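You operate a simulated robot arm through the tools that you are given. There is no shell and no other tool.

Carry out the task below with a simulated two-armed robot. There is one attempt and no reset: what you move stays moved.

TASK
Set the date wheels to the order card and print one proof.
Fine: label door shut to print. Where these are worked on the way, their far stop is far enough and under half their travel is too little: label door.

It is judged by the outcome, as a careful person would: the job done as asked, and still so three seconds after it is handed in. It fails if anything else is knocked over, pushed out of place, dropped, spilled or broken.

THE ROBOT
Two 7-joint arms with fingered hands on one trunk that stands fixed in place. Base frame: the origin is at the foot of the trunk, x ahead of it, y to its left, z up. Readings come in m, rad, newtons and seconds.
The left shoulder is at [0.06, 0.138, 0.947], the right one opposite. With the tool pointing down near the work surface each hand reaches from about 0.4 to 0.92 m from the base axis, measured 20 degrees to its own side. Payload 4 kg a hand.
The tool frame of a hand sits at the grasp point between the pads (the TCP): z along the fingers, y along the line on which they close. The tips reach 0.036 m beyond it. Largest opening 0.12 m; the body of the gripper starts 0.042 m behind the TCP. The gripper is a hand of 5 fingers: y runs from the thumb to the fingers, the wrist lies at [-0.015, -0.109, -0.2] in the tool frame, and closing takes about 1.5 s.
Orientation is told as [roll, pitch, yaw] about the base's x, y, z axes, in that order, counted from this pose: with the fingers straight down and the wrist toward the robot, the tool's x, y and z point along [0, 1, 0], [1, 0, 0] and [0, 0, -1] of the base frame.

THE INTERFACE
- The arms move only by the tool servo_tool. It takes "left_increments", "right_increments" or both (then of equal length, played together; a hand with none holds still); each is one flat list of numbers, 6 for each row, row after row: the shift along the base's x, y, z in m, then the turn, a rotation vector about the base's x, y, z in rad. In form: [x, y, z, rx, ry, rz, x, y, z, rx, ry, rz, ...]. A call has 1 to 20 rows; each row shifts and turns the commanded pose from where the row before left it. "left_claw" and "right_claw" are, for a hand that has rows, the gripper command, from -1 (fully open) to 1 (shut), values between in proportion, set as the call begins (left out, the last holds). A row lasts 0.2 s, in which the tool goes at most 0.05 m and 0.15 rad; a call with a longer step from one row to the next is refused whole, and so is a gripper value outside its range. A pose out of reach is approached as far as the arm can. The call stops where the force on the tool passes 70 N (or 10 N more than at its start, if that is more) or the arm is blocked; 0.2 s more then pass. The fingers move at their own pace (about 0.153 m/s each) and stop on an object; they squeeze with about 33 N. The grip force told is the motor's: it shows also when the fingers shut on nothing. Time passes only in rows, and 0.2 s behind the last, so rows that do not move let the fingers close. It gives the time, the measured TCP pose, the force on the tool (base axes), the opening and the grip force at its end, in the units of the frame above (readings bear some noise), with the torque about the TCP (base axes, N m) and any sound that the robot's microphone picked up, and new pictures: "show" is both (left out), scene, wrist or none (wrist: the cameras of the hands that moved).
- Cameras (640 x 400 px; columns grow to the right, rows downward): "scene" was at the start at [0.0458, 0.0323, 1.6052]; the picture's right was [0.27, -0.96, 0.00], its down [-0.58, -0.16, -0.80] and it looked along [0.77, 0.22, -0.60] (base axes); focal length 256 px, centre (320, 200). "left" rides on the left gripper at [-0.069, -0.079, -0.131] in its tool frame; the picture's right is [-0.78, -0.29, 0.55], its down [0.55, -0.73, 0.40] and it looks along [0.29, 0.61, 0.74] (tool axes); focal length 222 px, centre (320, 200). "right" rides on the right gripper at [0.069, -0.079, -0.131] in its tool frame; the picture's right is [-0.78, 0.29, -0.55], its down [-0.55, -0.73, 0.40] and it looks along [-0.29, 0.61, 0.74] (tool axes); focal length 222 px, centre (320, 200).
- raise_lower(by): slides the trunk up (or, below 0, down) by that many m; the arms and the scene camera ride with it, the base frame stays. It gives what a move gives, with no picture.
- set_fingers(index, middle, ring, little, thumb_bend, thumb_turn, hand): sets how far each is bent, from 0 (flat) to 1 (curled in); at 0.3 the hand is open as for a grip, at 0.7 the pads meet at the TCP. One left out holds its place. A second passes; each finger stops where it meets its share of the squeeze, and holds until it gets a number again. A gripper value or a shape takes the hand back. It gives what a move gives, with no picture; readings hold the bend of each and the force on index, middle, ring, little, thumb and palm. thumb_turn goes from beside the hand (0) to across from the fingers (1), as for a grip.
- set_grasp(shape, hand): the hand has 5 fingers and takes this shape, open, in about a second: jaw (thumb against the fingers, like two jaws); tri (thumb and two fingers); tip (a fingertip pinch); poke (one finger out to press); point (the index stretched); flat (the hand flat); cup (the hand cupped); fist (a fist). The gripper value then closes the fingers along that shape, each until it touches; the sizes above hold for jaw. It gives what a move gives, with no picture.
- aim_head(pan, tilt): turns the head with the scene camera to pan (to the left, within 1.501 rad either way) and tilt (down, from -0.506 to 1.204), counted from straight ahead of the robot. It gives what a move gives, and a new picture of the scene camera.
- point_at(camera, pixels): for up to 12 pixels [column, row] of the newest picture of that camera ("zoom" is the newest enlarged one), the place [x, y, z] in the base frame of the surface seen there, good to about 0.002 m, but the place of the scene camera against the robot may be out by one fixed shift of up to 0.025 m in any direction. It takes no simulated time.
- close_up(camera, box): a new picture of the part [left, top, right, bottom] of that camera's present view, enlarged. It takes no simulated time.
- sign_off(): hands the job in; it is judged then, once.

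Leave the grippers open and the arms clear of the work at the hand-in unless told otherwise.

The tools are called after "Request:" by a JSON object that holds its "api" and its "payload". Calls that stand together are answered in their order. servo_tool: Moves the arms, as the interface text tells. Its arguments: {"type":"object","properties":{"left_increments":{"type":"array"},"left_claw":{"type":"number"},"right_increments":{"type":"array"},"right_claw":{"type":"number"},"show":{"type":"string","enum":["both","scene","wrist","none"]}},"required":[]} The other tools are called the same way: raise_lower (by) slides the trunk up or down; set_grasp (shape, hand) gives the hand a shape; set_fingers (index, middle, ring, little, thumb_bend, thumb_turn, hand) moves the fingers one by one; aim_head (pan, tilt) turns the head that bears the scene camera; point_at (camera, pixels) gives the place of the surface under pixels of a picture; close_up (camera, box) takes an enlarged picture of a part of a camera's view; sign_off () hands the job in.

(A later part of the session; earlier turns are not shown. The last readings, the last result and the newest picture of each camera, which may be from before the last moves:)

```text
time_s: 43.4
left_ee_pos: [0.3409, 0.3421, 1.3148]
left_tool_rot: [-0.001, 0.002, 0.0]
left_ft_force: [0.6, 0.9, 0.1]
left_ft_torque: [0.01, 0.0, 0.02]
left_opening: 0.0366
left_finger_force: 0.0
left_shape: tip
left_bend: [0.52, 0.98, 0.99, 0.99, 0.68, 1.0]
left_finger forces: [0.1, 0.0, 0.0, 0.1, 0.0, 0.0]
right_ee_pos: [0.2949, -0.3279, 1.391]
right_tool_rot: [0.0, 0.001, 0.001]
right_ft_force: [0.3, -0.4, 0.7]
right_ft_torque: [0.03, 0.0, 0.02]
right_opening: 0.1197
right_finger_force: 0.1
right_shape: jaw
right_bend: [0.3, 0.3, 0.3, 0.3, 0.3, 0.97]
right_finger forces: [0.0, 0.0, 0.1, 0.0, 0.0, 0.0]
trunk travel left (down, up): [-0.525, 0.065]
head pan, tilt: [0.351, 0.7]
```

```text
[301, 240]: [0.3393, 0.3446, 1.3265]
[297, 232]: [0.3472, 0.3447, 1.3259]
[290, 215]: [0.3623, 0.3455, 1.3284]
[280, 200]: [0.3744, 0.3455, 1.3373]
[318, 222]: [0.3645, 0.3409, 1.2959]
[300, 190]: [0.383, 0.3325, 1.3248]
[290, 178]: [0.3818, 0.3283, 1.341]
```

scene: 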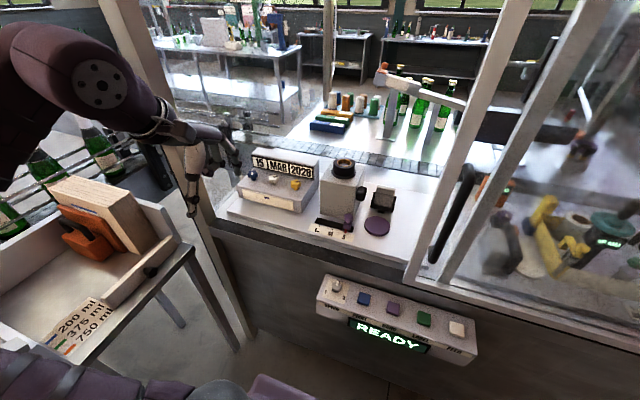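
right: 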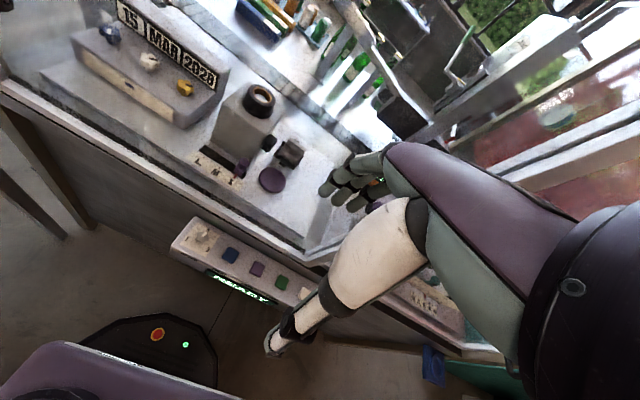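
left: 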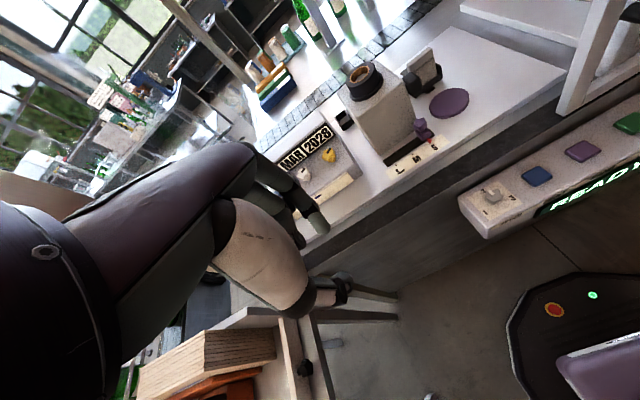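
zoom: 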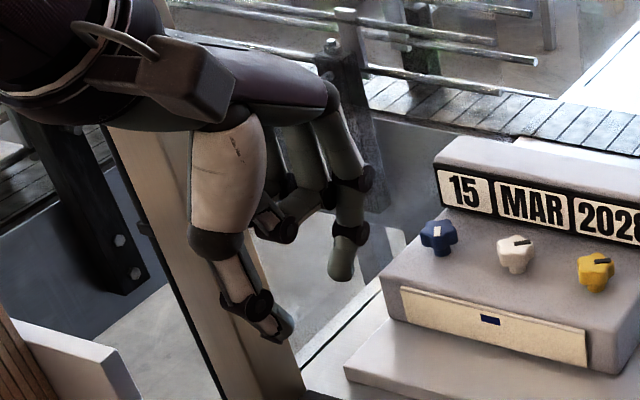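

The curled fingers stay ~0.012 m above the TCP, so they clear the knob tops. I move over the yellow (year) knob at z≈1.25, opening the pinch to ~0.07 m, and take a wrist picture to refine.

Request:
{"api": "servo_tool", "payload": {"left_increments": [0.044, 0.002, 0, 0, 0, 0, 0.044, 0.002, 0, 0, 0, 0, 0.044, 0.002, 0, 0, 0, 0, 0.044, 0.002, 0, 0, 0, 0, 0.044, 0.002, 0, 0, 0, 0, 0.044, 0.002, -0.01, 0, 0, 0, 0.044, 0.002, -0.02, 0, 0, 0, 0.04, 0, -0.03, 0, 0, 0], "left_claw": -0.17, "show": "both"}}

```text
time_s: 45.2
left_ee_pos: [0.6577, 0.3502, 1.2526]
left_tool_rot: [-0.001, -0.004, 0.003]
left_ft_force: [-0.4, 0.2, 0.7]
left_ft_torque: [0.0, -0.05, -0.02]
left_opening: 0.0702
left_finger_force: 0.0
left_shape: tip
left_bend: [0.39, 0.98, 0.99, 0.99, 0.49, 1.0]
left_finger forces: [0.0, 0.0, 0.1, 0.0, 0.1, 0.0]
left hand out of reach, approached as far as the arm can: row 7, 8
right_ee_pos: [0.296, -0.3283, 1.3897]
right_tool_rot: [0.0, 0.001, 0.0]
right_ft_force: [0.3, 0.8, 0.0]
right_ft_torque: [-0.02, 0.03, 0.0]
right_opening: 0.1198
right_finger_force: 0.1
right_shape: jaw
right_bend: [0.3, 0.3, 0.3, 0.3, 0.3, 0.97]
right_finger forces: [0.0, 0.0, 0.0, 0.0, 0.1, 0.1]
trunk travel left (down, up): [-0.525, 0.065]
head pan, tilt: [0.351, 0.7]
```

scene: 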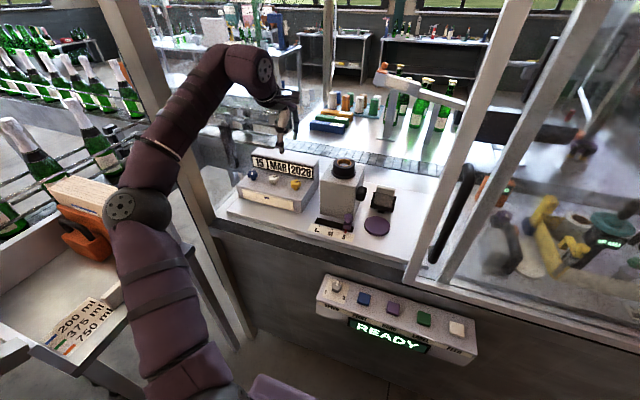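
left: 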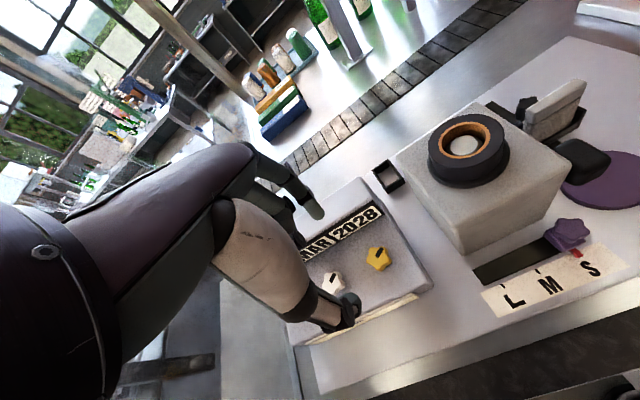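

The target at z 1.25 was slightly out of reach (x stopped at 0.658); lower it reaches further. In the wrist view the yellow knob is at (378,258), white at (333,281). I read their places.

Request:
{"api": "close_up", "payload": {"camera": "left", "box": [280, 180, 440, 340]}}

Request:
{"api": "point_at", "payload": {"camera": "left", "pixels": [[378, 258], [386, 254], [370, 262], [375, 249], [381, 266], [333, 281], [341, 277], [325, 284], [330, 273], [400, 290], [375, 210], [365, 190]]}}

```text
2.50 times, centred on (360, 260) of left
```

zoom: 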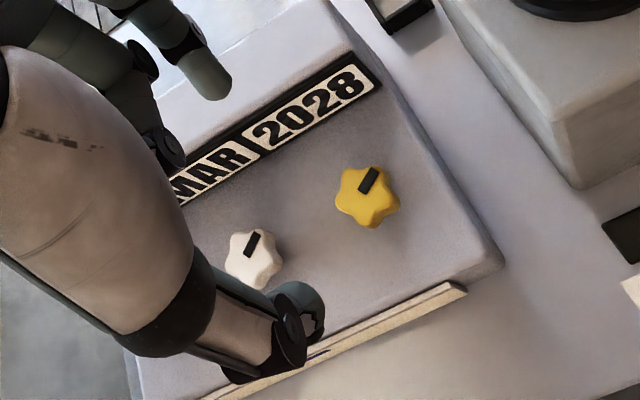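

```text
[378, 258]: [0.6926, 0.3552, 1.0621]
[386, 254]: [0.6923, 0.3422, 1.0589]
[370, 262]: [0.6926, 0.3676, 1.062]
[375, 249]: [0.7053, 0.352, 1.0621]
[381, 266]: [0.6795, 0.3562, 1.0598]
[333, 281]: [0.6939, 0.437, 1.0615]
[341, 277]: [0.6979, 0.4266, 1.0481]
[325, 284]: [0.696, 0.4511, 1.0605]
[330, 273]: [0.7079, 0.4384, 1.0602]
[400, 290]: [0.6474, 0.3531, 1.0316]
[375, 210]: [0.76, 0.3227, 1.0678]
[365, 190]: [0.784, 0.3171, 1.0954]
```

Wrist camera gives the yellow knob centre (0.692, 0.355), top z≈1.062; deck z≈1.032. I lower by 0.08 m first and check where the commanded pose really is.

Request:
{"api": "servo_tool", "payload": {"left_increments": [0, 0, -0.04, 0, 0, 0, 0, 0, -0.04, 0, 0, 0], "show": "both"}}

```text
time_s: 45.8
left_ee_pos: [0.6571, 0.3501, 1.174]
left_tool_rot: [0.0, -0.002, 0.001]
left_ft_force: [0.8, -0.5, 0.6]
left_ft_torque: [0.01, -0.01, -0.02]
left_opening: 0.0703
left_finger_force: 0.0
left_shape: tip
left_bend: [0.39, 0.98, 0.99, 0.99, 0.49, 1.0]
left_finger forces: [0.0, 0.0, 0.1, 0.0, 0.1, 0.1]
right_ee_pos: [0.296, -0.3266, 1.3913]
right_tool_rot: [0.0, 0.0, 0.001]
right_ft_force: [-0.5, -1.2, -0.4]
right_ft_torque: [0.02, 0.01, 0.0]
right_opening: 0.1194
right_finger_force: 0.1
right_shape: jaw
right_bend: [0.3, 0.3, 0.3, 0.3, 0.3, 0.97]
right_finger forces: [0.0, 0.0, 0.0, 0.0, 0.1, 0.0]
trunk travel left (down, up): [-0.525, 0.065]
head pan, tilt: [0.351, 0.7]
```

scene: 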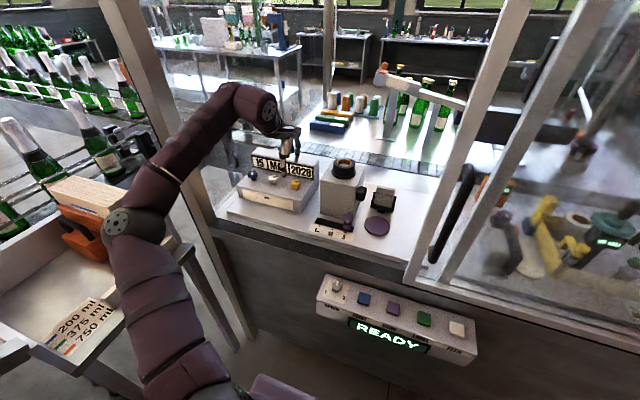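
left: 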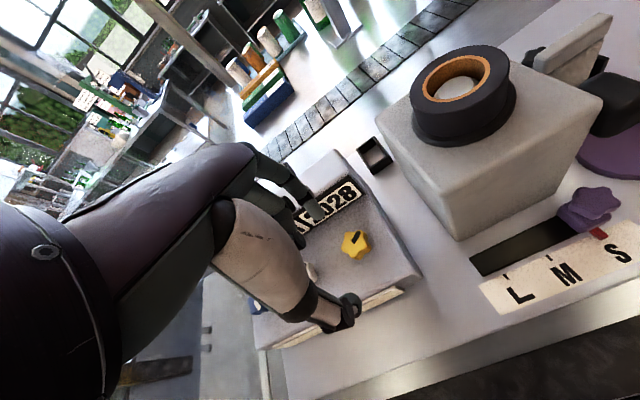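

The commanded pose follows the actual one. Before lowering further I check the elbow's clearance to the tray and post on the left.

Request:
{"api": "point_at", "payload": {"camera": "scene", "pixels": [[112, 222], [125, 210], [140, 240], [90, 190], [105, 205], [150, 160], [175, 140], [200, 200], [75, 230], [160, 225]]}}

Request:
{"api": "close_up", "payload": {"camera": "scene", "box": [60, 80, 300, 280]}}

```text
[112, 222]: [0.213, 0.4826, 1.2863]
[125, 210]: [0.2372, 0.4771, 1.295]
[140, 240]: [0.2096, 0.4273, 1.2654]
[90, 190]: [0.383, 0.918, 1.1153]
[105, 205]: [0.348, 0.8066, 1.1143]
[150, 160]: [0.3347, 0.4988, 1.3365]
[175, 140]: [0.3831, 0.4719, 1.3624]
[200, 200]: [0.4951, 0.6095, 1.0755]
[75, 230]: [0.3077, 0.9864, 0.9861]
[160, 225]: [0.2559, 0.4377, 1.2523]
```

```text
2.00 times, centred on (180, 180) of scene
```

zoom: 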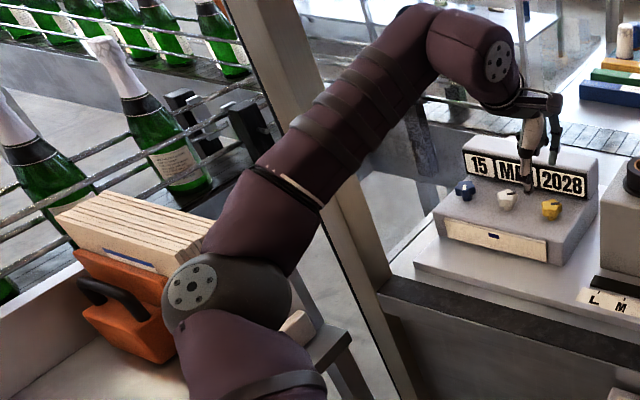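

Elbow is at (0.21, 0.48, 1.29), well away from the tray and post. Now I go over the yellow knob and down to z≈1.11.

Request:
{"api": "servo_tool", "payload": {"left_increments": [0.018, 0.0025, -0.02, 0, 0, 0, 0.017, 0.0025, -0.02, 0, 0, 0, 0, 0, -0.02, 0, 0, 0], "show": "both"}}

Request:
{"api": "close_up", "payload": {"camera": "left", "box": [230, 160, 430, 340]}}

Request:
{"api": "close_up", "payload": {"camera": "scene", "box": [230, 100, 340, 220]}}

```text
time_s: 46.6
left_ee_pos: [0.6904, 0.3552, 1.1139]
left_tool_rot: [-0.001, -0.001, 0.001]
left_ft_force: [0.3, 0.4, 0.0]
left_ft_torque: [-0.02, -0.03, -0.02]
left_opening: 0.0701
left_finger_force: 0.0
left_shape: tip
left_bend: [0.39, 0.98, 0.99, 0.99, 0.49, 1.0]
left_finger forces: [0.1, 0.0, 0.0, 0.0, 0.1, 0.0]
right_ee_pos: [0.2957, -0.3272, 1.3912]
right_tool_rot: [0.0, 0.001, -0.001]
right_ft_force: [0.3, -0.9, 0.3]
right_ft_torque: [-0.01, -0.02, 0.02]
right_opening: 0.1196
right_finger_force: 0.0
right_shape: jaw
right_bend: [0.3, 0.3, 0.3, 0.3, 0.3, 0.97]
right_finger forces: [0.0, 0.0, 0.0, 0.0, 0.0, 0.0]
trunk travel left (down, up): [-0.525, 0.065]
head pan, tilt: [0.351, 0.7]
```

scene: 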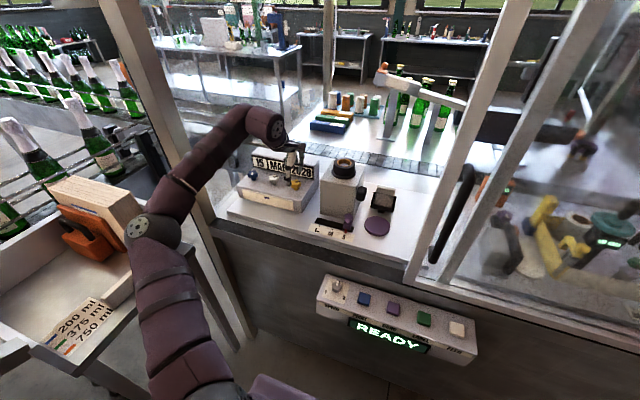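
left: 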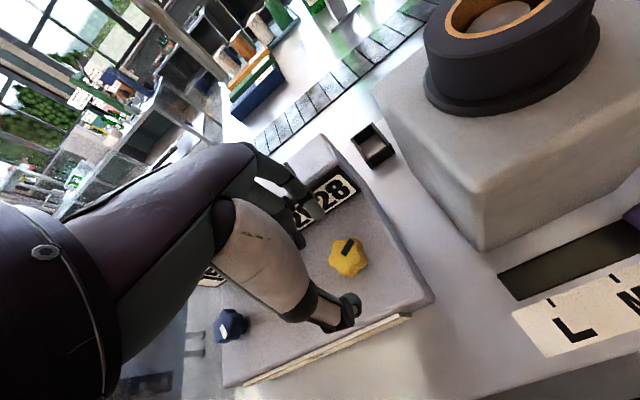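

```text
2.22 times, centred on (330, 250) of left
```

zoom: 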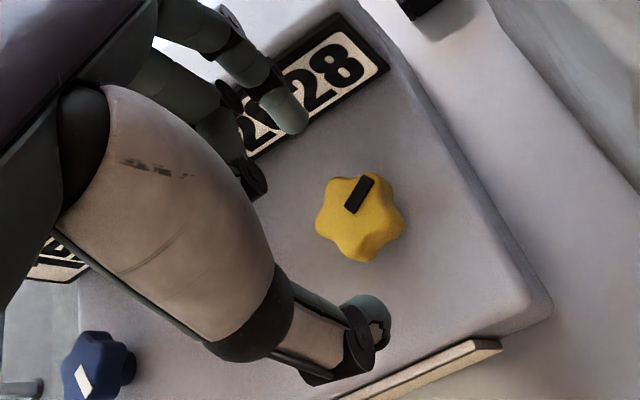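

```text
3.33 times, centred on (285, 160) of scene
```

zoom: 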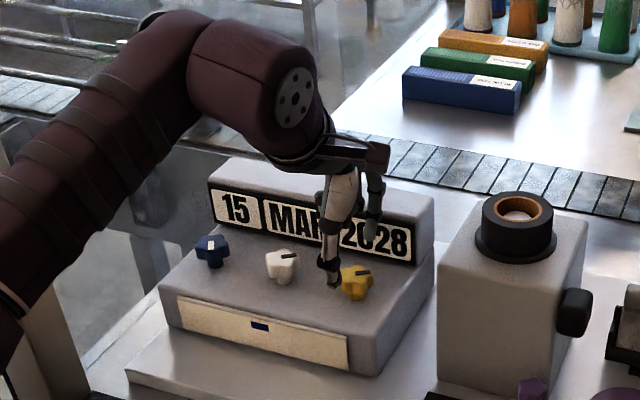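

The knob is well centred between index and thumb. I lower 0.04 m so the tips are just above the deck (tips ≈1.038).

Request:
{"api": "servo_tool", "payload": {"left_increments": [0.001, 0, -0.015, 0, 0, 0, 0, 0, -0.015, 0, 0, 0, 0, 0, -0.01, 0, 0, 0], "show": "wrist"}}

Request:
{"api": "close_up", "payload": {"camera": "left", "box": [230, 160, 430, 340]}}

Request:
{"api": "close_up", "payload": {"camera": "scene", "box": [230, 120, 340, 220]}}

```text
time_s: 47.4
left_ee_pos: [0.6923, 0.3558, 1.0743]
left_tool_rot: [0.001, 0.0, 0.001]
left_ft_force: [-0.2, 0.1, 0.0]
left_ft_torque: [0.03, 0.01, 0.0]
left_opening: 0.0701
left_finger_force: 0.1
left_shape: tip
left_bend: [0.39, 0.98, 0.99, 0.99, 0.49, 1.0]
left_finger forces: [0.1, 0.0, 0.1, 0.0, 0.0, 0.1]
right_ee_pos: [0.2955, -0.3268, 1.391]
right_tool_rot: [0.0, 0.0, 0.001]
right_ft_force: [0.0, -0.6, -0.5]
right_ft_torque: [-0.01, 0.03, 0.02]
right_opening: 0.1195
right_finger_force: 0.0
right_shape: jaw
right_bend: [0.3, 0.3, 0.3, 0.3, 0.3, 0.97]
right_finger forces: [0.1, 0.1, 0.0, 0.1, 0.0, 0.0]
trunk travel left (down, up): [-0.525, 0.065]
head pan, tilt: [0.351, 0.7]
```

left: 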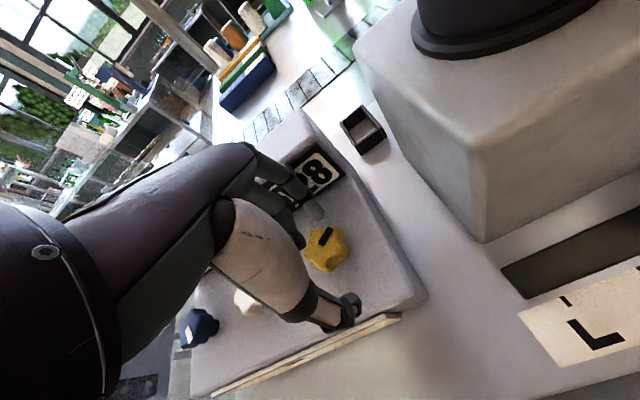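

```text
2.22 times, centred on (330, 250) of left
```

zoom: 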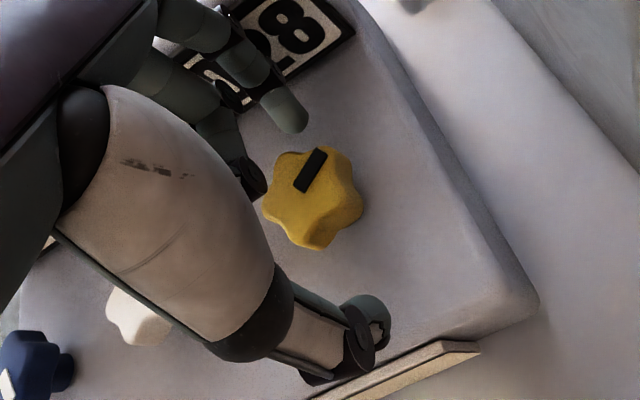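

```text
4.00 times, centred on (285, 170) of scene
```

zoom: 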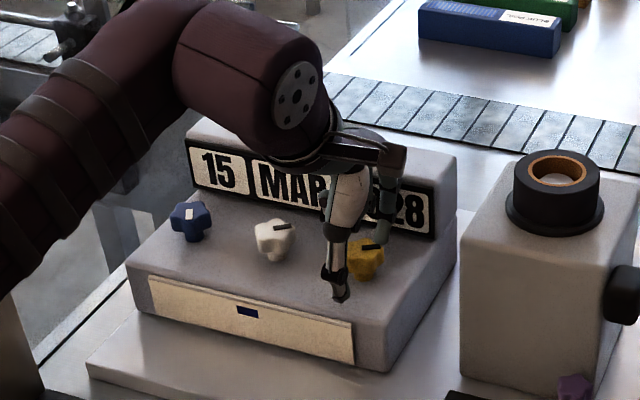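

In position; the last digit "8" remains visible. I close the pinch on the yellow knob.

Request:
{"api": "servo_tool", "payload": {"left_increments": [0, 0, 0, 0, 0, 0, 0, 0, 0, 0, 0, 0, 0, 0, 0, 0, 0, 0, 0, 0, 0, 0, 0, 0, 0, 0, 0, 0, 0, 0, 0, 0, 0, 0, 0, 0], "left_claw": 1, "show": "wrist"}}

Request:
{"api": "close_up", "payload": {"camera": "left", "box": [230, 140, 430, 320]}}

Request:
{"api": "close_up", "payload": {"camera": "scene", "box": [230, 120, 340, 220]}}

```text
time_s: 48.8
left_ee_pos: [0.6925, 0.3548, 1.0737]
left_tool_rot: [0.001, 0.001, 0.001]
left_ft_force: [-3.4, 0.8, -2.7]
left_ft_torque: [0.02, 0.13, -0.01]
left_opening: 0.0291
left_finger_force: 33.2
left_shape: tip
left_bend: [0.53, 1.0, 1.0, 1.0, 0.7, 1.0]
left_finger forces: [26.8, 0.0, 0.1, 0.0, 29.8, 0.0]
right_ee_pos: [0.2965, -0.3265, 1.3911]
right_tool_rot: [-0.001, 0.0, -0.002]
right_ft_force: [0.2, -0.6, 0.3]
right_ft_torque: [0.0, 0.0, 0.01]
right_opening: 0.1195
right_finger_force: 0.1
right_shape: jaw
right_bend: [0.3, 0.3, 0.3, 0.3, 0.3, 0.97]
right_finger forces: [0.0, 0.0, 0.0, 0.1, 0.0, 0.1]
trunk travel left (down, up): [-0.525, 0.065]
head pan, tilt: [0.351, 0.7]
```

left: 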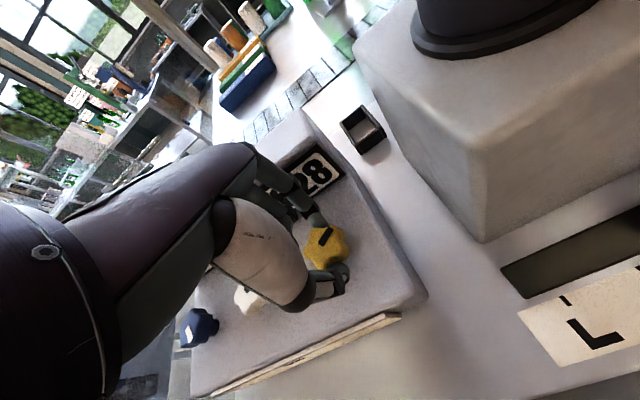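

```text
2.22 times, centred on (330, 230) of left
```

zoom: 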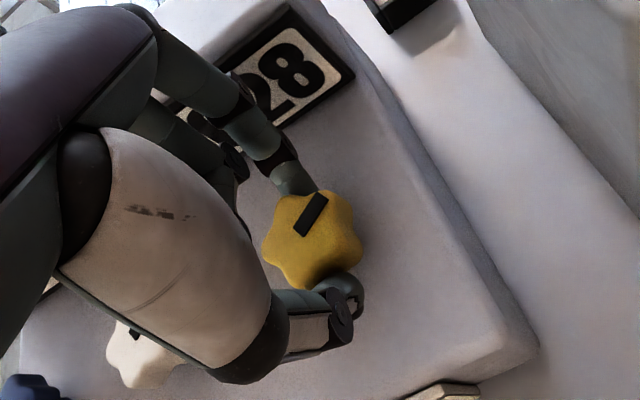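

```text
4.00 times, centred on (285, 170) of scene
```

zoom: 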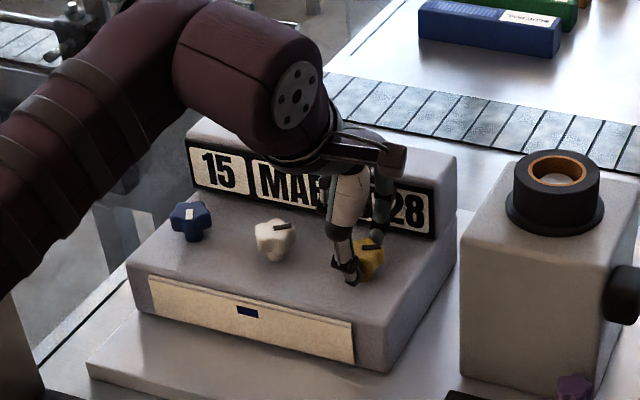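

Firm pinch (27/30 N). I twist clockwise (seen from above) by 0.3 rad and watch for clicks and the digit.

Request:
{"api": "servo_tool", "payload": {"left_increments": [0, 0, 0, 0, 0, -0.1, 0, 0, 0, 0, 0, -0.1, 0, 0, 0, 0, 0, -0.1], "show": "wrist"}}

Request:
{"api": "close_up", "payload": {"camera": "left", "box": [230, 140, 430, 320]}}

Request:
{"api": "close_up", "payload": {"camera": "scene", "box": [230, 120, 340, 220]}}

```text
time_s: 49.6
left_ee_pos: [0.6937, 0.3562, 1.0745]
left_tool_rot: [0.0, 0.0, -0.05]
left_ft_force: [-3.1, -0.2, -4.4]
left_ft_torque: [0.0, 0.13, 0.03]
left_opening: 0.029
left_finger_force: 32.5
left_shape: tip
left_bend: [0.53, 1.0, 1.0, 1.0, 0.7, 1.0]
left_finger forces: [26.5, 0.1, 0.1, 0.1, 30.1, 0.1]
left hand out of reach, approached as far as the arm can: row 1, 2, 3
right_ee_pos: [0.2967, -0.3262, 1.3919]
right_tool_rot: [0.001, -0.001, 0.0]
right_ft_force: [0.7, 0.3, -0.2]
right_ft_torque: [-0.02, 0.01, 0.03]
right_opening: 0.1197
right_finger_force: 0.0
right_shape: jaw
right_bend: [0.3, 0.3, 0.3, 0.3, 0.3, 0.97]
right_finger forces: [0.1, 0.0, 0.0, 0.0, 0.0, 0.0]
trunk travel left (down, up): [-0.525, 0.065]
head pan, tilt: [0.351, 0.7]
```

left: 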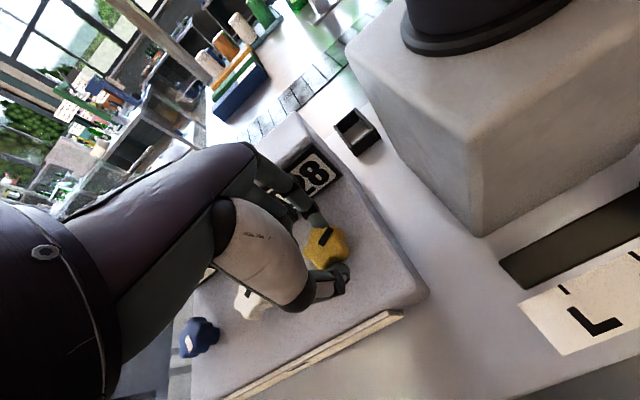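

```text
2.22 times, centred on (330, 230) of left
```

zoom: 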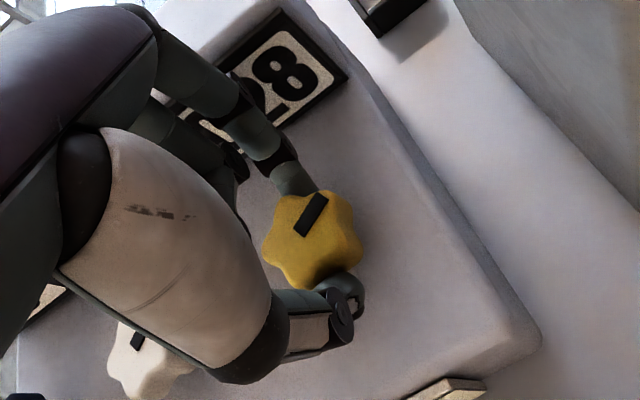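

```text
4.00 times, centred on (285, 170) of scene
```

zoom: 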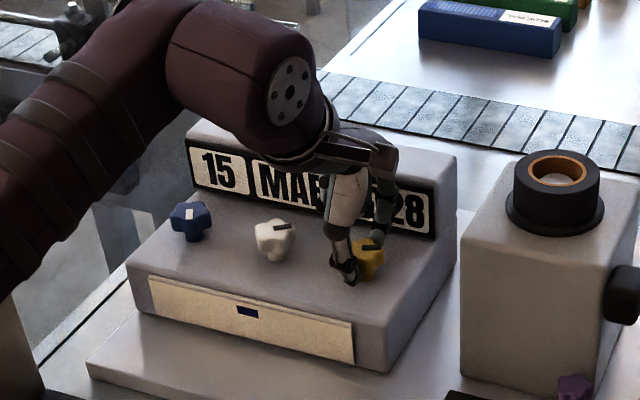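

Clockwise twist from here is out of the wrist's reach (only −0.05). Counter-clockwise is free, so I try +0.4 rad and watch what the year does.

Request:
{"api": "servo_tool", "payload": {"left_increments": [0, 0, 0, 0, 0, 0.1, 0, 0, 0, 0, 0, 0.1, 0, 0, 0, 0, 0, 0.1, 0, 0, 0, 0, 0, 0.1], "show": "wrist"}}

Request:
{"api": "close_up", "payload": {"camera": "left", "box": [230, 140, 430, 320]}}

Request:
{"api": "close_up", "payload": {"camera": "scene", "box": [230, 120, 340, 220]}}

```text
time_s: 50.6
left_ee_pos: [0.6916, 0.3554, 1.0752]
left_tool_rot: [-0.001, 0.001, 0.349]
left_ft_force: [-2.3, -3.9, -9.3]
left_ft_torque: [-0.16, 0.04, -0.05]
left_opening: 0.0293
left_finger_force: 33.2
left_shape: tip
left_bend: [0.53, 1.0, 1.0, 1.0, 0.7, 1.0]
left_finger forces: [25.9, 0.0, 0.0, 0.0, 30.6, 0.1]
right_ee_pos: [0.2966, -0.3274, 1.3905]
right_tool_rot: [0.0, 0.0, 0.0]
right_ft_force: [0.0, 0.0, 0.2]
right_ft_torque: [0.05, -0.01, -0.02]
right_opening: 0.1196
right_finger_force: 0.1
right_shape: jaw
right_bend: [0.3, 0.3, 0.3, 0.3, 0.3, 0.97]
right_finger forces: [0.0, 0.0, 0.0, 0.0, 0.0, 0.1]
trunk travel left (down, up): [-0.525, 0.065]
head pan, tilt: [0.351, 0.7]
```

left: 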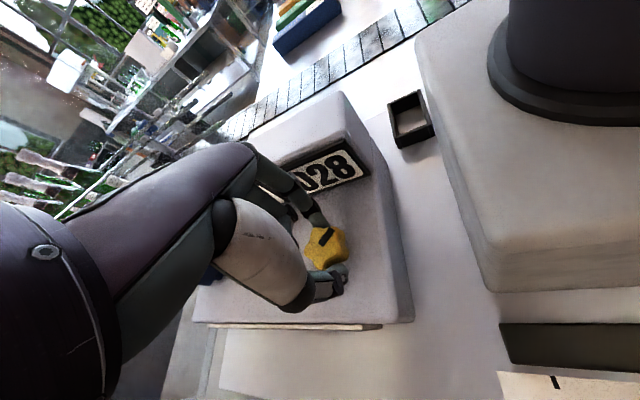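

```text
2.22 times, centred on (330, 230) of left
```

zoom: 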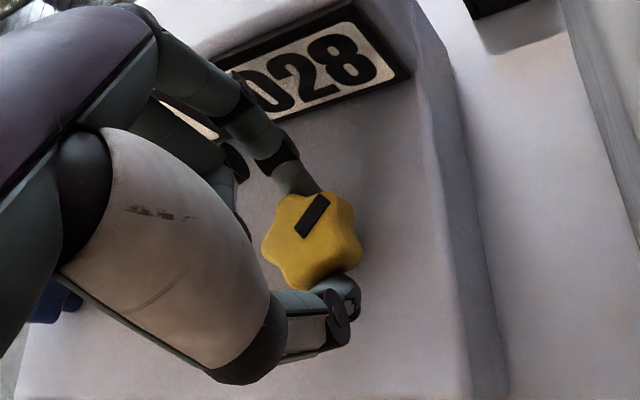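

```text
4.00 times, centred on (285, 170) of scene
```

zoom: 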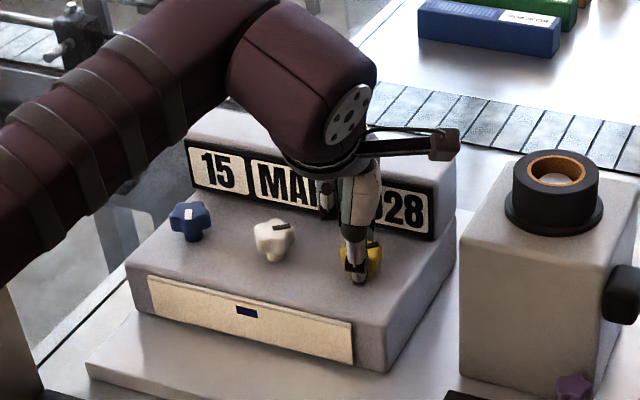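

The knob turns with the hand (mark fixed relative to the fingers). Still 2028 at 0.35 rad; I go on by 0.3 rad.

Request:
{"api": "servo_tool", "payload": {"left_increments": [0, 0, 0, 0, 0, 0.1, 0, 0, 0, 0, 0, 0.1, 0, 0, 0, 0, 0, 0.1], "show": "wrist"}}

Request:
{"api": "close_up", "payload": {"camera": "left", "box": [230, 140, 430, 320]}}

Request:
{"api": "close_up", "payload": {"camera": "scene", "box": [230, 120, 340, 220]}}

```text
time_s: 51.4
left_ee_pos: [0.6919, 0.3569, 1.0752]
left_tool_rot: [-0.001, 0.0, 0.649]
left_ft_force: [1.4, -11.3, -10.2]
left_ft_torque: [-0.35, -0.01, -0.07]
left_opening: 0.0292
left_finger_force: 33.0
left_shape: tip
left_bend: [0.53, 1.0, 1.0, 1.0, 0.7, 1.0]
left_finger forces: [24.1, 0.1, 0.1, 0.1, 31.8, 0.1]
left hand out of reach, approached as far as the arm can: row 3
right_ee_pos: [0.2969, -0.3276, 1.3905]
right_tool_rot: [0.0, 0.002, 0.0]
right_ft_force: [-1.1, -0.3, 0.4]
right_ft_torque: [0.0, 0.0, 0.0]
right_opening: 0.1199
right_finger_force: 0.1
right_shape: jaw
right_bend: [0.3, 0.3, 0.3, 0.3, 0.3, 0.97]
right_finger forces: [0.0, 0.1, 0.0, 0.0, 0.0, 0.0]
trunk travel left (down, up): [-0.525, 0.065]
head pan, tilt: [0.351, 0.7]
```

left: 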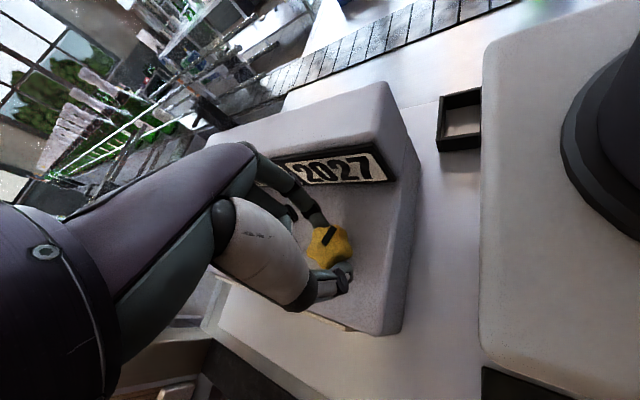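

```text
2.22 times, centred on (330, 230) of left
```

zoom: 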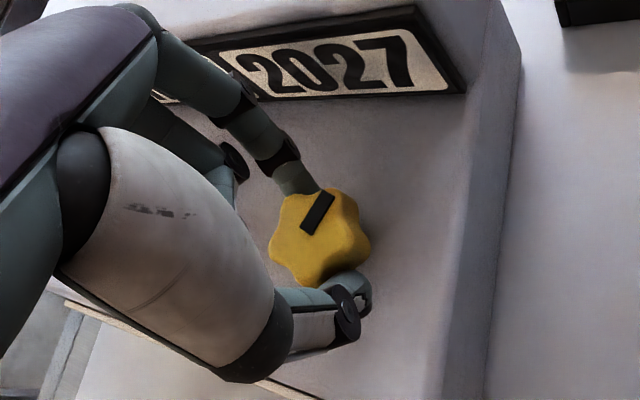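

```text
4.00 times, centred on (285, 170) of scene
```

zoom: 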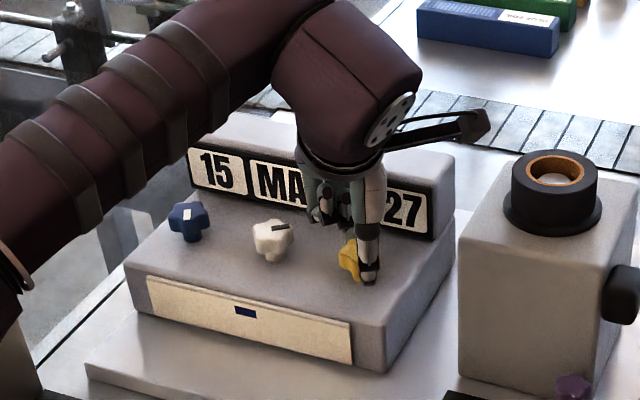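

Counter-clockwise lowers the year (2027 at about 0.65 rad), so clockwise raises it. I turn back clockwise 0.7 rad to the start, watching the display.

Request:
{"api": "servo_tool", "payload": {"left_increments": [0, 0, 0, 0, 0, -0.1, 0, -0.001, 0, 0, 0, -0.1, 0, 0, 0, 0, 0, -0.1], "show": "none"}}

Request:
{"api": "close_up", "payload": {"camera": "left", "box": [230, 140, 430, 320]}}

Request:
{"api": "servo_tool", "payload": {"left_increments": [0, 0, 0, 0, 0, -0.1, 0, 0, 0, 0, 0, -0.1, 0, 0, 0, 0, 0, -0.1, 0, 0, 0, 0, 0, -0.1], "show": "none"}}

Request:
{"api": "close_up", "payload": {"camera": "left", "box": [230, 140, 430, 320]}}

```text
time_s: 52.2
left_ee_pos: [0.6916, 0.3577, 1.0737]
left_tool_rot: [0.0, 0.0, 0.348]
left_ft_force: [3.0, -7.5, -8.0]
left_ft_torque: [-0.21, -0.01, 0.01]
left_opening: 0.0289
left_finger_force: 32.8
left_shape: tip
left_bend: [0.53, 1.0, 1.0, 1.0, 0.7, 0.99]
left_finger forces: [27.2, 0.0, 0.1, 0.0, 30.2, 0.0]
right_ee_pos: [0.2973, -0.3276, 1.3905]
right_tool_rot: [0.001, 0.0, 0.001]
right_ft_force: [-0.3, -0.1, 0.4]
right_ft_torque: [-0.02, 0.02, -0.02]
right_opening: 0.1199
right_finger_force: 0.1
right_shape: jaw
right_bend: [0.3, 0.3, 0.3, 0.3, 0.3, 0.97]
right_finger forces: [0.0, 0.0, 0.0, 0.1, 0.0, 0.0]
trunk travel left (down, up): [-0.525, 0.065]
head pan, tilt: [0.351, 0.7]
```

```text
2.22 times, centred on (330, 230) of left
```

zoom: 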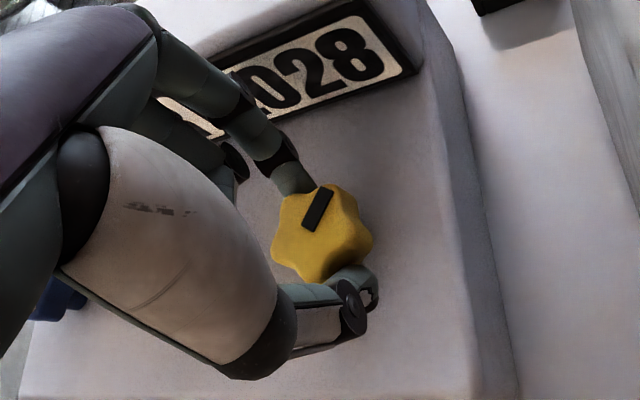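

```text
time_s: 53.2
left_ee_pos: [0.6918, 0.3579, 1.0752]
left_tool_rot: [0.001, 0.0, -0.051]
left_ft_force: [2.3, -3.7, -4.4]
left_ft_torque: [-0.06, -0.05, -0.01]
left_opening: 0.0293
left_finger_force: 32.7
left_shape: tip
left_bend: [0.52, 1.0, 1.0, 1.0, 0.7, 1.0]
left_finger forces: [29.8, 0.0, 0.0, 0.0, 28.7, 0.1]
right_ee_pos: [0.2962, -0.3271, 1.3899]
right_tool_rot: [-0.001, -0.003, -0.001]
right_ft_force: [0.4, 0.3, 0.7]
right_ft_torque: [-0.02, 0.0, 0.02]
right_opening: 0.1197
right_finger_force: 0.1
right_shape: jaw
right_bend: [0.3, 0.3, 0.3, 0.3, 0.3, 0.97]
right_finger forces: [0.0, 0.1, 0.0, 0.0, 0.0, 0.0]
trunk travel left (down, up): [-0.525, 0.065]
head pan, tilt: [0.351, 0.7]
```

```text
2.22 times, centred on (330, 230) of left
```

zoom: 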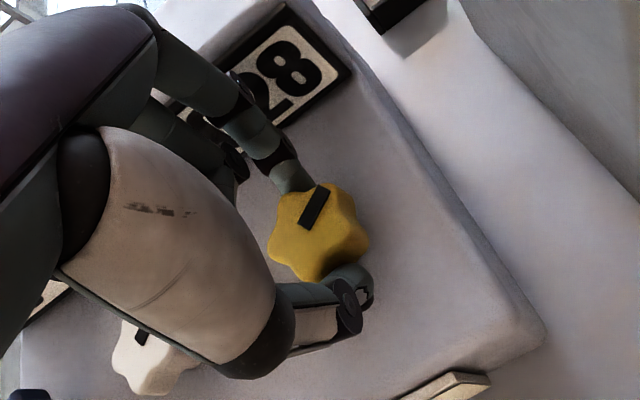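

Back at 2028. I open the pinch, recentre, and turn the empty hand to yaw ≈ +0.57 around the knob for a clockwise stroke.

Request:
{"api": "servo_tool", "payload": {"left_increments": [0, 0, 0, 0, 0, 0, 0, 0, 0, 0, 0, 0, 0, 0, 0, 0, 0, 0, 0, -0.001, 0, 0, 0, 0.1, 0, -0.001, 0, 0, 0, 0.1, 0, 0, 0, 0, 0, 0.1, 0, 0, 0, 0, 0, 0.1, 0, 0, 0, 0, 0, 0.1, 0, 0, 0, 0, 0, 0.1], "left_claw": -0.17, "show": "wrist"}}

Request:
{"api": "close_up", "payload": {"camera": "left", "box": [230, 140, 430, 320]}}

Request:
{"api": "close_up", "payload": {"camera": "scene", "box": [230, 120, 340, 220]}}

```text
time_s: 55.2
left_ee_pos: [0.6914, 0.354, 1.0751]
left_tool_rot: [0.0, 0.0, 0.553]
left_ft_force: [-0.4, 0.2, 0.3]
left_ft_torque: [-0.01, -0.02, -0.03]
left_opening: 0.0698
left_finger_force: 0.0
left_shape: tip
left_bend: [0.39, 0.98, 0.99, 0.99, 0.49, 1.0]
left_finger forces: [0.1, 0.0, 0.1, 0.0, 0.0, 0.0]
right_ee_pos: [0.2961, -0.3279, 1.3915]
right_tool_rot: [0.002, 0.001, -0.002]
right_ft_force: [-0.8, 0.1, 0.3]
right_ft_torque: [-0.03, 0.01, 0.03]
right_opening: 0.1195
right_finger_force: 0.0
right_shape: jaw
right_bend: [0.3, 0.3, 0.3, 0.3, 0.3, 0.97]
right_finger forces: [0.1, 0.0, 0.0, 0.0, 0.0, 0.0]
trunk travel left (down, up): [-0.525, 0.065]
head pan, tilt: [0.351, 0.7]
```

left: 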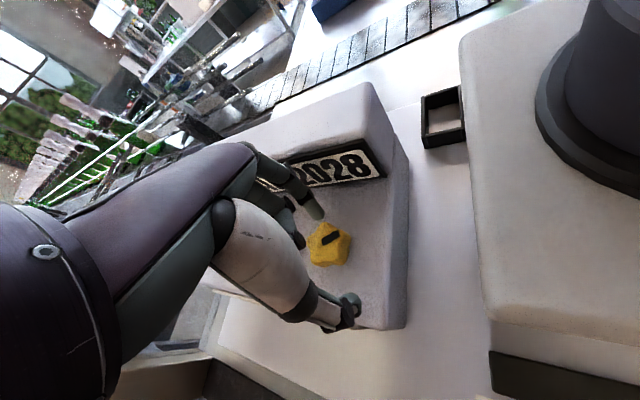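

```text
2.22 times, centred on (330, 230) of left
```

zoom: 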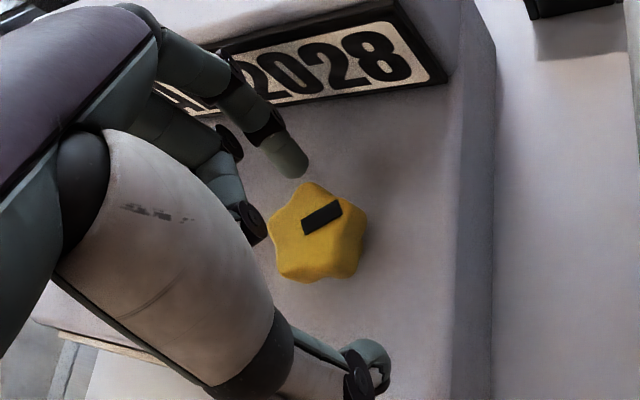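

```text
4.00 times, centred on (285, 170) of scene
```

zoom: 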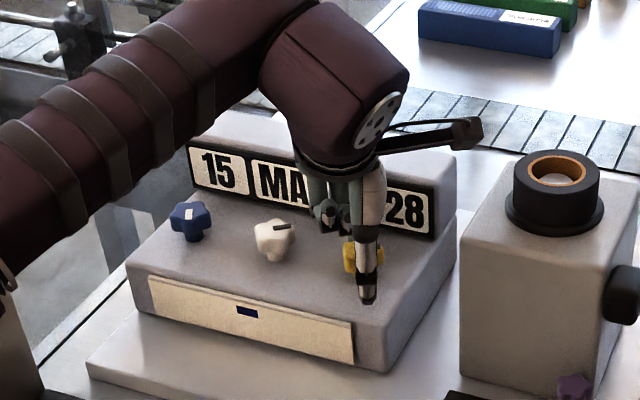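

Knob stays at 2028. I close the pinch here and turn clockwise 0.6 rad.

Request:
{"api": "servo_tool", "payload": {"left_increments": [0, 0, 0, 0, 0, 0, 0, 0, 0, 0, 0, 0, 0, 0, 0, 0, 0, 0, 0, 0, 0, 0, 0, 0, 0, 0, 0, 0, 0, 0], "left_claw": 1, "show": "none"}}

Request:
{"api": "servo_tool", "payload": {"left_increments": [0, 0, 0, 0, 0, -0.1, 0, 0, 0, 0, 0, -0.1, 0, 0, 0, 0, 0, -0.1, 0, 0, 0, 0, 0, -0.1], "show": "wrist"}}

Request:
{"api": "close_up", "payload": {"camera": "left", "box": [230, 140, 430, 320]}}

```text
time_s: 56.4
left_ee_pos: [0.6904, 0.3569, 1.073]
left_tool_rot: [0.0, 0.0, 0.55]
left_ft_force: [-3.8, 1.9, -2.5]
left_ft_torque: [0.03, 0.09, -0.03]
left_opening: 0.029
left_finger_force: 33.1
left_shape: tip
left_bend: [0.53, 1.0, 1.0, 1.0, 0.7, 1.0]
left_finger forces: [27.3, 0.0, 0.0, 0.0, 28.2, 0.0]
right_ee_pos: [0.2968, -0.3272, 1.3905]
right_tool_rot: [-0.002, 0.001, 0.0]
right_ft_force: [0.8, 0.0, 0.0]
right_ft_torque: [-0.01, -0.01, 0.02]
right_opening: 0.1197
right_finger_force: 0.0
right_shape: jaw
right_bend: [0.3, 0.3, 0.3, 0.3, 0.3, 0.97]
right_finger forces: [0.1, 0.0, 0.1, 0.0, 0.0, 0.1]
trunk travel left (down, up): [-0.525, 0.065]
head pan, tilt: [0.351, 0.7]
```

```text
time_s: 57.4
left_ee_pos: [0.6921, 0.3568, 1.0734]
left_tool_rot: [0.001, 0.0, 0.15]
left_ft_force: [-3.1, 5.3, -2.3]
left_ft_torque: [0.16, 0.11, 0.01]
left_opening: 0.0287
left_finger_force: 33.1
left_shape: tip
left_bend: [0.53, 1.0, 1.0, 1.0, 0.7, 1.0]
left_finger forces: [28.2, 0.0, 0.0, 0.1, 28.7, 0.0]
right_ee_pos: [0.2957, -0.3266, 1.3905]
right_tool_rot: [0.001, 0.0, 0.0]
right_ft_force: [-0.1, 0.9, -0.3]
right_ft_torque: [0.01, -0.01, -0.03]
right_opening: 0.1195
right_finger_force: 0.1
right_shape: jaw
right_bend: [0.3, 0.3, 0.3, 0.3, 0.3, 0.97]
right_finger forces: [0.0, 0.1, 0.0, 0.1, 0.0, 0.1]
trunk travel left (down, up): [-0.525, 0.065]
head pan, tilt: [0.351, 0.7]
```

left: 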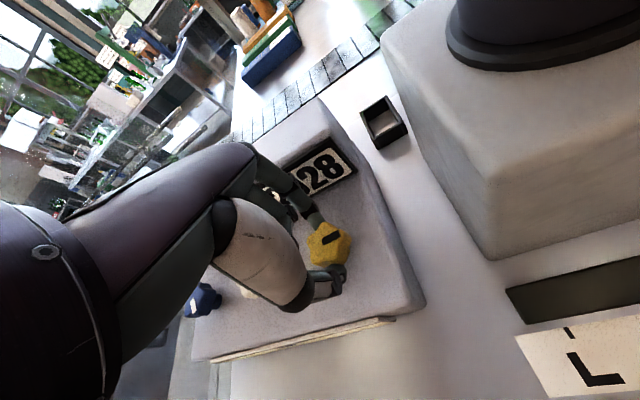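

```text
2.22 times, centred on (330, 230) of left
```

zoom: 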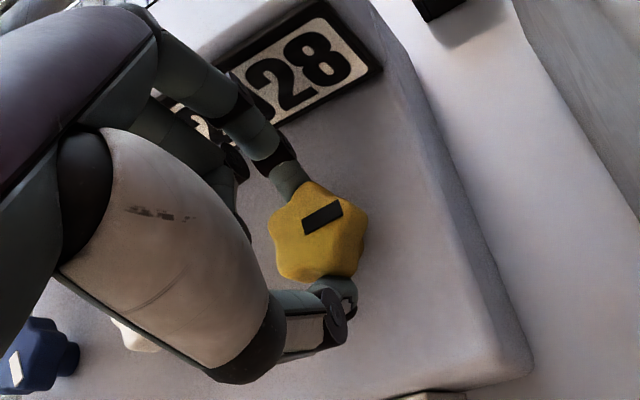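

0.4 rad clockwise and still 2028. Another 0.2 rad.

Request:
{"api": "servo_tool", "payload": {"left_increments": [0, 0, 0, 0, 0, -0.1, 0, 0, 0, 0, 0, -0.1], "show": "none"}}

Request:
{"api": "close_up", "payload": {"camera": "left", "box": [230, 140, 430, 320]}}

```text
time_s: 58.0
left_ee_pos: [0.6916, 0.3582, 1.0733]
left_tool_rot: [0.001, 0.001, -0.049]
left_ft_force: [-0.8, 7.3, -2.2]
left_ft_torque: [0.15, -0.08, 0.04]
left_opening: 0.0287
left_finger_force: 32.9
left_shape: tip
left_bend: [0.53, 1.0, 1.0, 1.0, 0.7, 1.0]
left_finger forces: [29.2, 0.0, 0.0, 0.1, 29.1, 0.0]
right_ee_pos: [0.2957, -0.3263, 1.3919]
right_tool_rot: [-0.002, 0.0, -0.001]
right_ft_force: [0.3, -0.2, 0.1]
right_ft_torque: [0.01, 0.0, -0.01]
right_opening: 0.1194
right_finger_force: 0.2
right_shape: jaw
right_bend: [0.3, 0.3, 0.3, 0.3, 0.3, 0.97]
right_finger forces: [0.1, 0.0, 0.0, 0.1, 0.1, 0.0]
trunk travel left (down, up): [-0.525, 0.065]
head pan, tilt: [0.351, 0.7]
```

```text
2.22 times, centred on (330, 230) of left
```

zoom: 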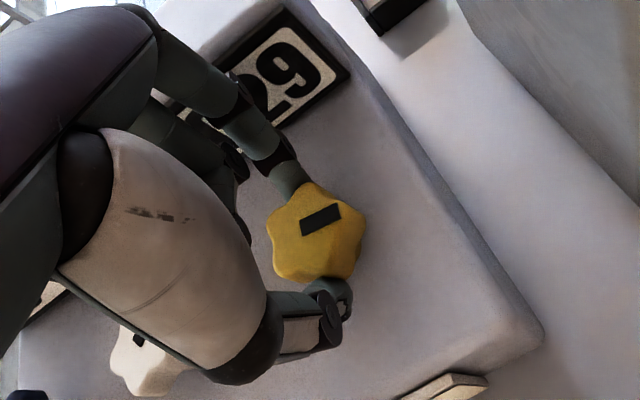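

The year now ends in "29". To see if it settles in a notch, I release and look at the mark.

Request:
{"api": "servo_tool", "payload": {"left_increments": [0, 0, 0, 0, 0, 0, 0, 0, 0, 0, 0, 0, 0, 0, 0, 0, 0, 0, 0, 0, 0, 0, 0, 0], "left_claw": -0.17, "show": "wrist"}}

Request:
{"api": "close_up", "payload": {"camera": "left", "box": [230, 140, 430, 320]}}

Request:
{"api": "close_up", "payload": {"camera": "scene", "box": [230, 120, 340, 220]}}

```text
time_s: 59.0
left_ee_pos: [0.6897, 0.3551, 1.0748]
left_tool_rot: [0.001, 0.0, -0.05]
left_ft_force: [0.3, 0.4, -0.2]
left_ft_torque: [-0.04, -0.02, -0.02]
left_opening: 0.0696
left_finger_force: 0.2
left_shape: tip
left_bend: [0.39, 0.98, 0.99, 0.99, 0.49, 1.0]
left_finger forces: [0.0, 0.0, 0.0, 0.0, 0.0, 0.0]
right_ee_pos: [0.2963, -0.3273, 1.3902]
right_tool_rot: [-0.001, 0.0, 0.0]
right_ft_force: [0.0, -1.1, 0.7]
right_ft_torque: [-0.02, -0.02, -0.06]
right_opening: 0.1195
right_finger_force: 0.0
right_shape: jaw
right_bend: [0.3, 0.3, 0.3, 0.3, 0.3, 0.97]
right_finger forces: [0.1, 0.0, 0.0, 0.0, 0.0, 0.1]
trunk travel left (down, up): [-0.525, 0.065]
head pan, tilt: [0.351, 0.7]
```

left: 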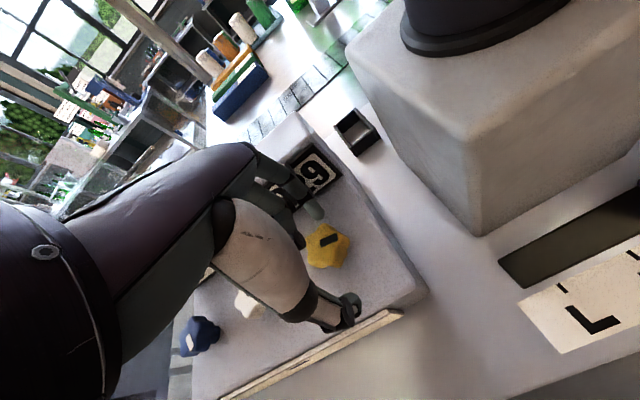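

```text
2.22 times, centred on (330, 230) of left
```

zoom: 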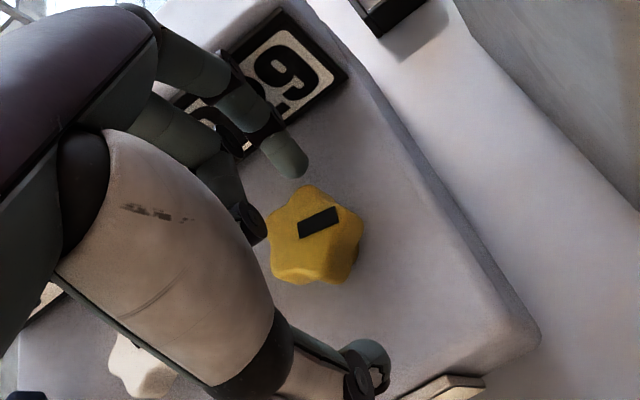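

```text
4.00 times, centred on (285, 170) of scene
```

zoom: 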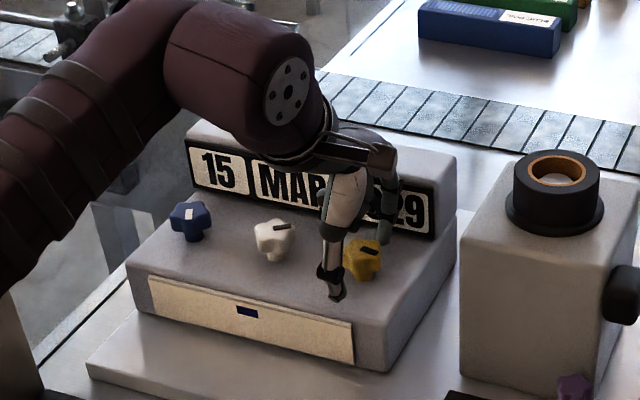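

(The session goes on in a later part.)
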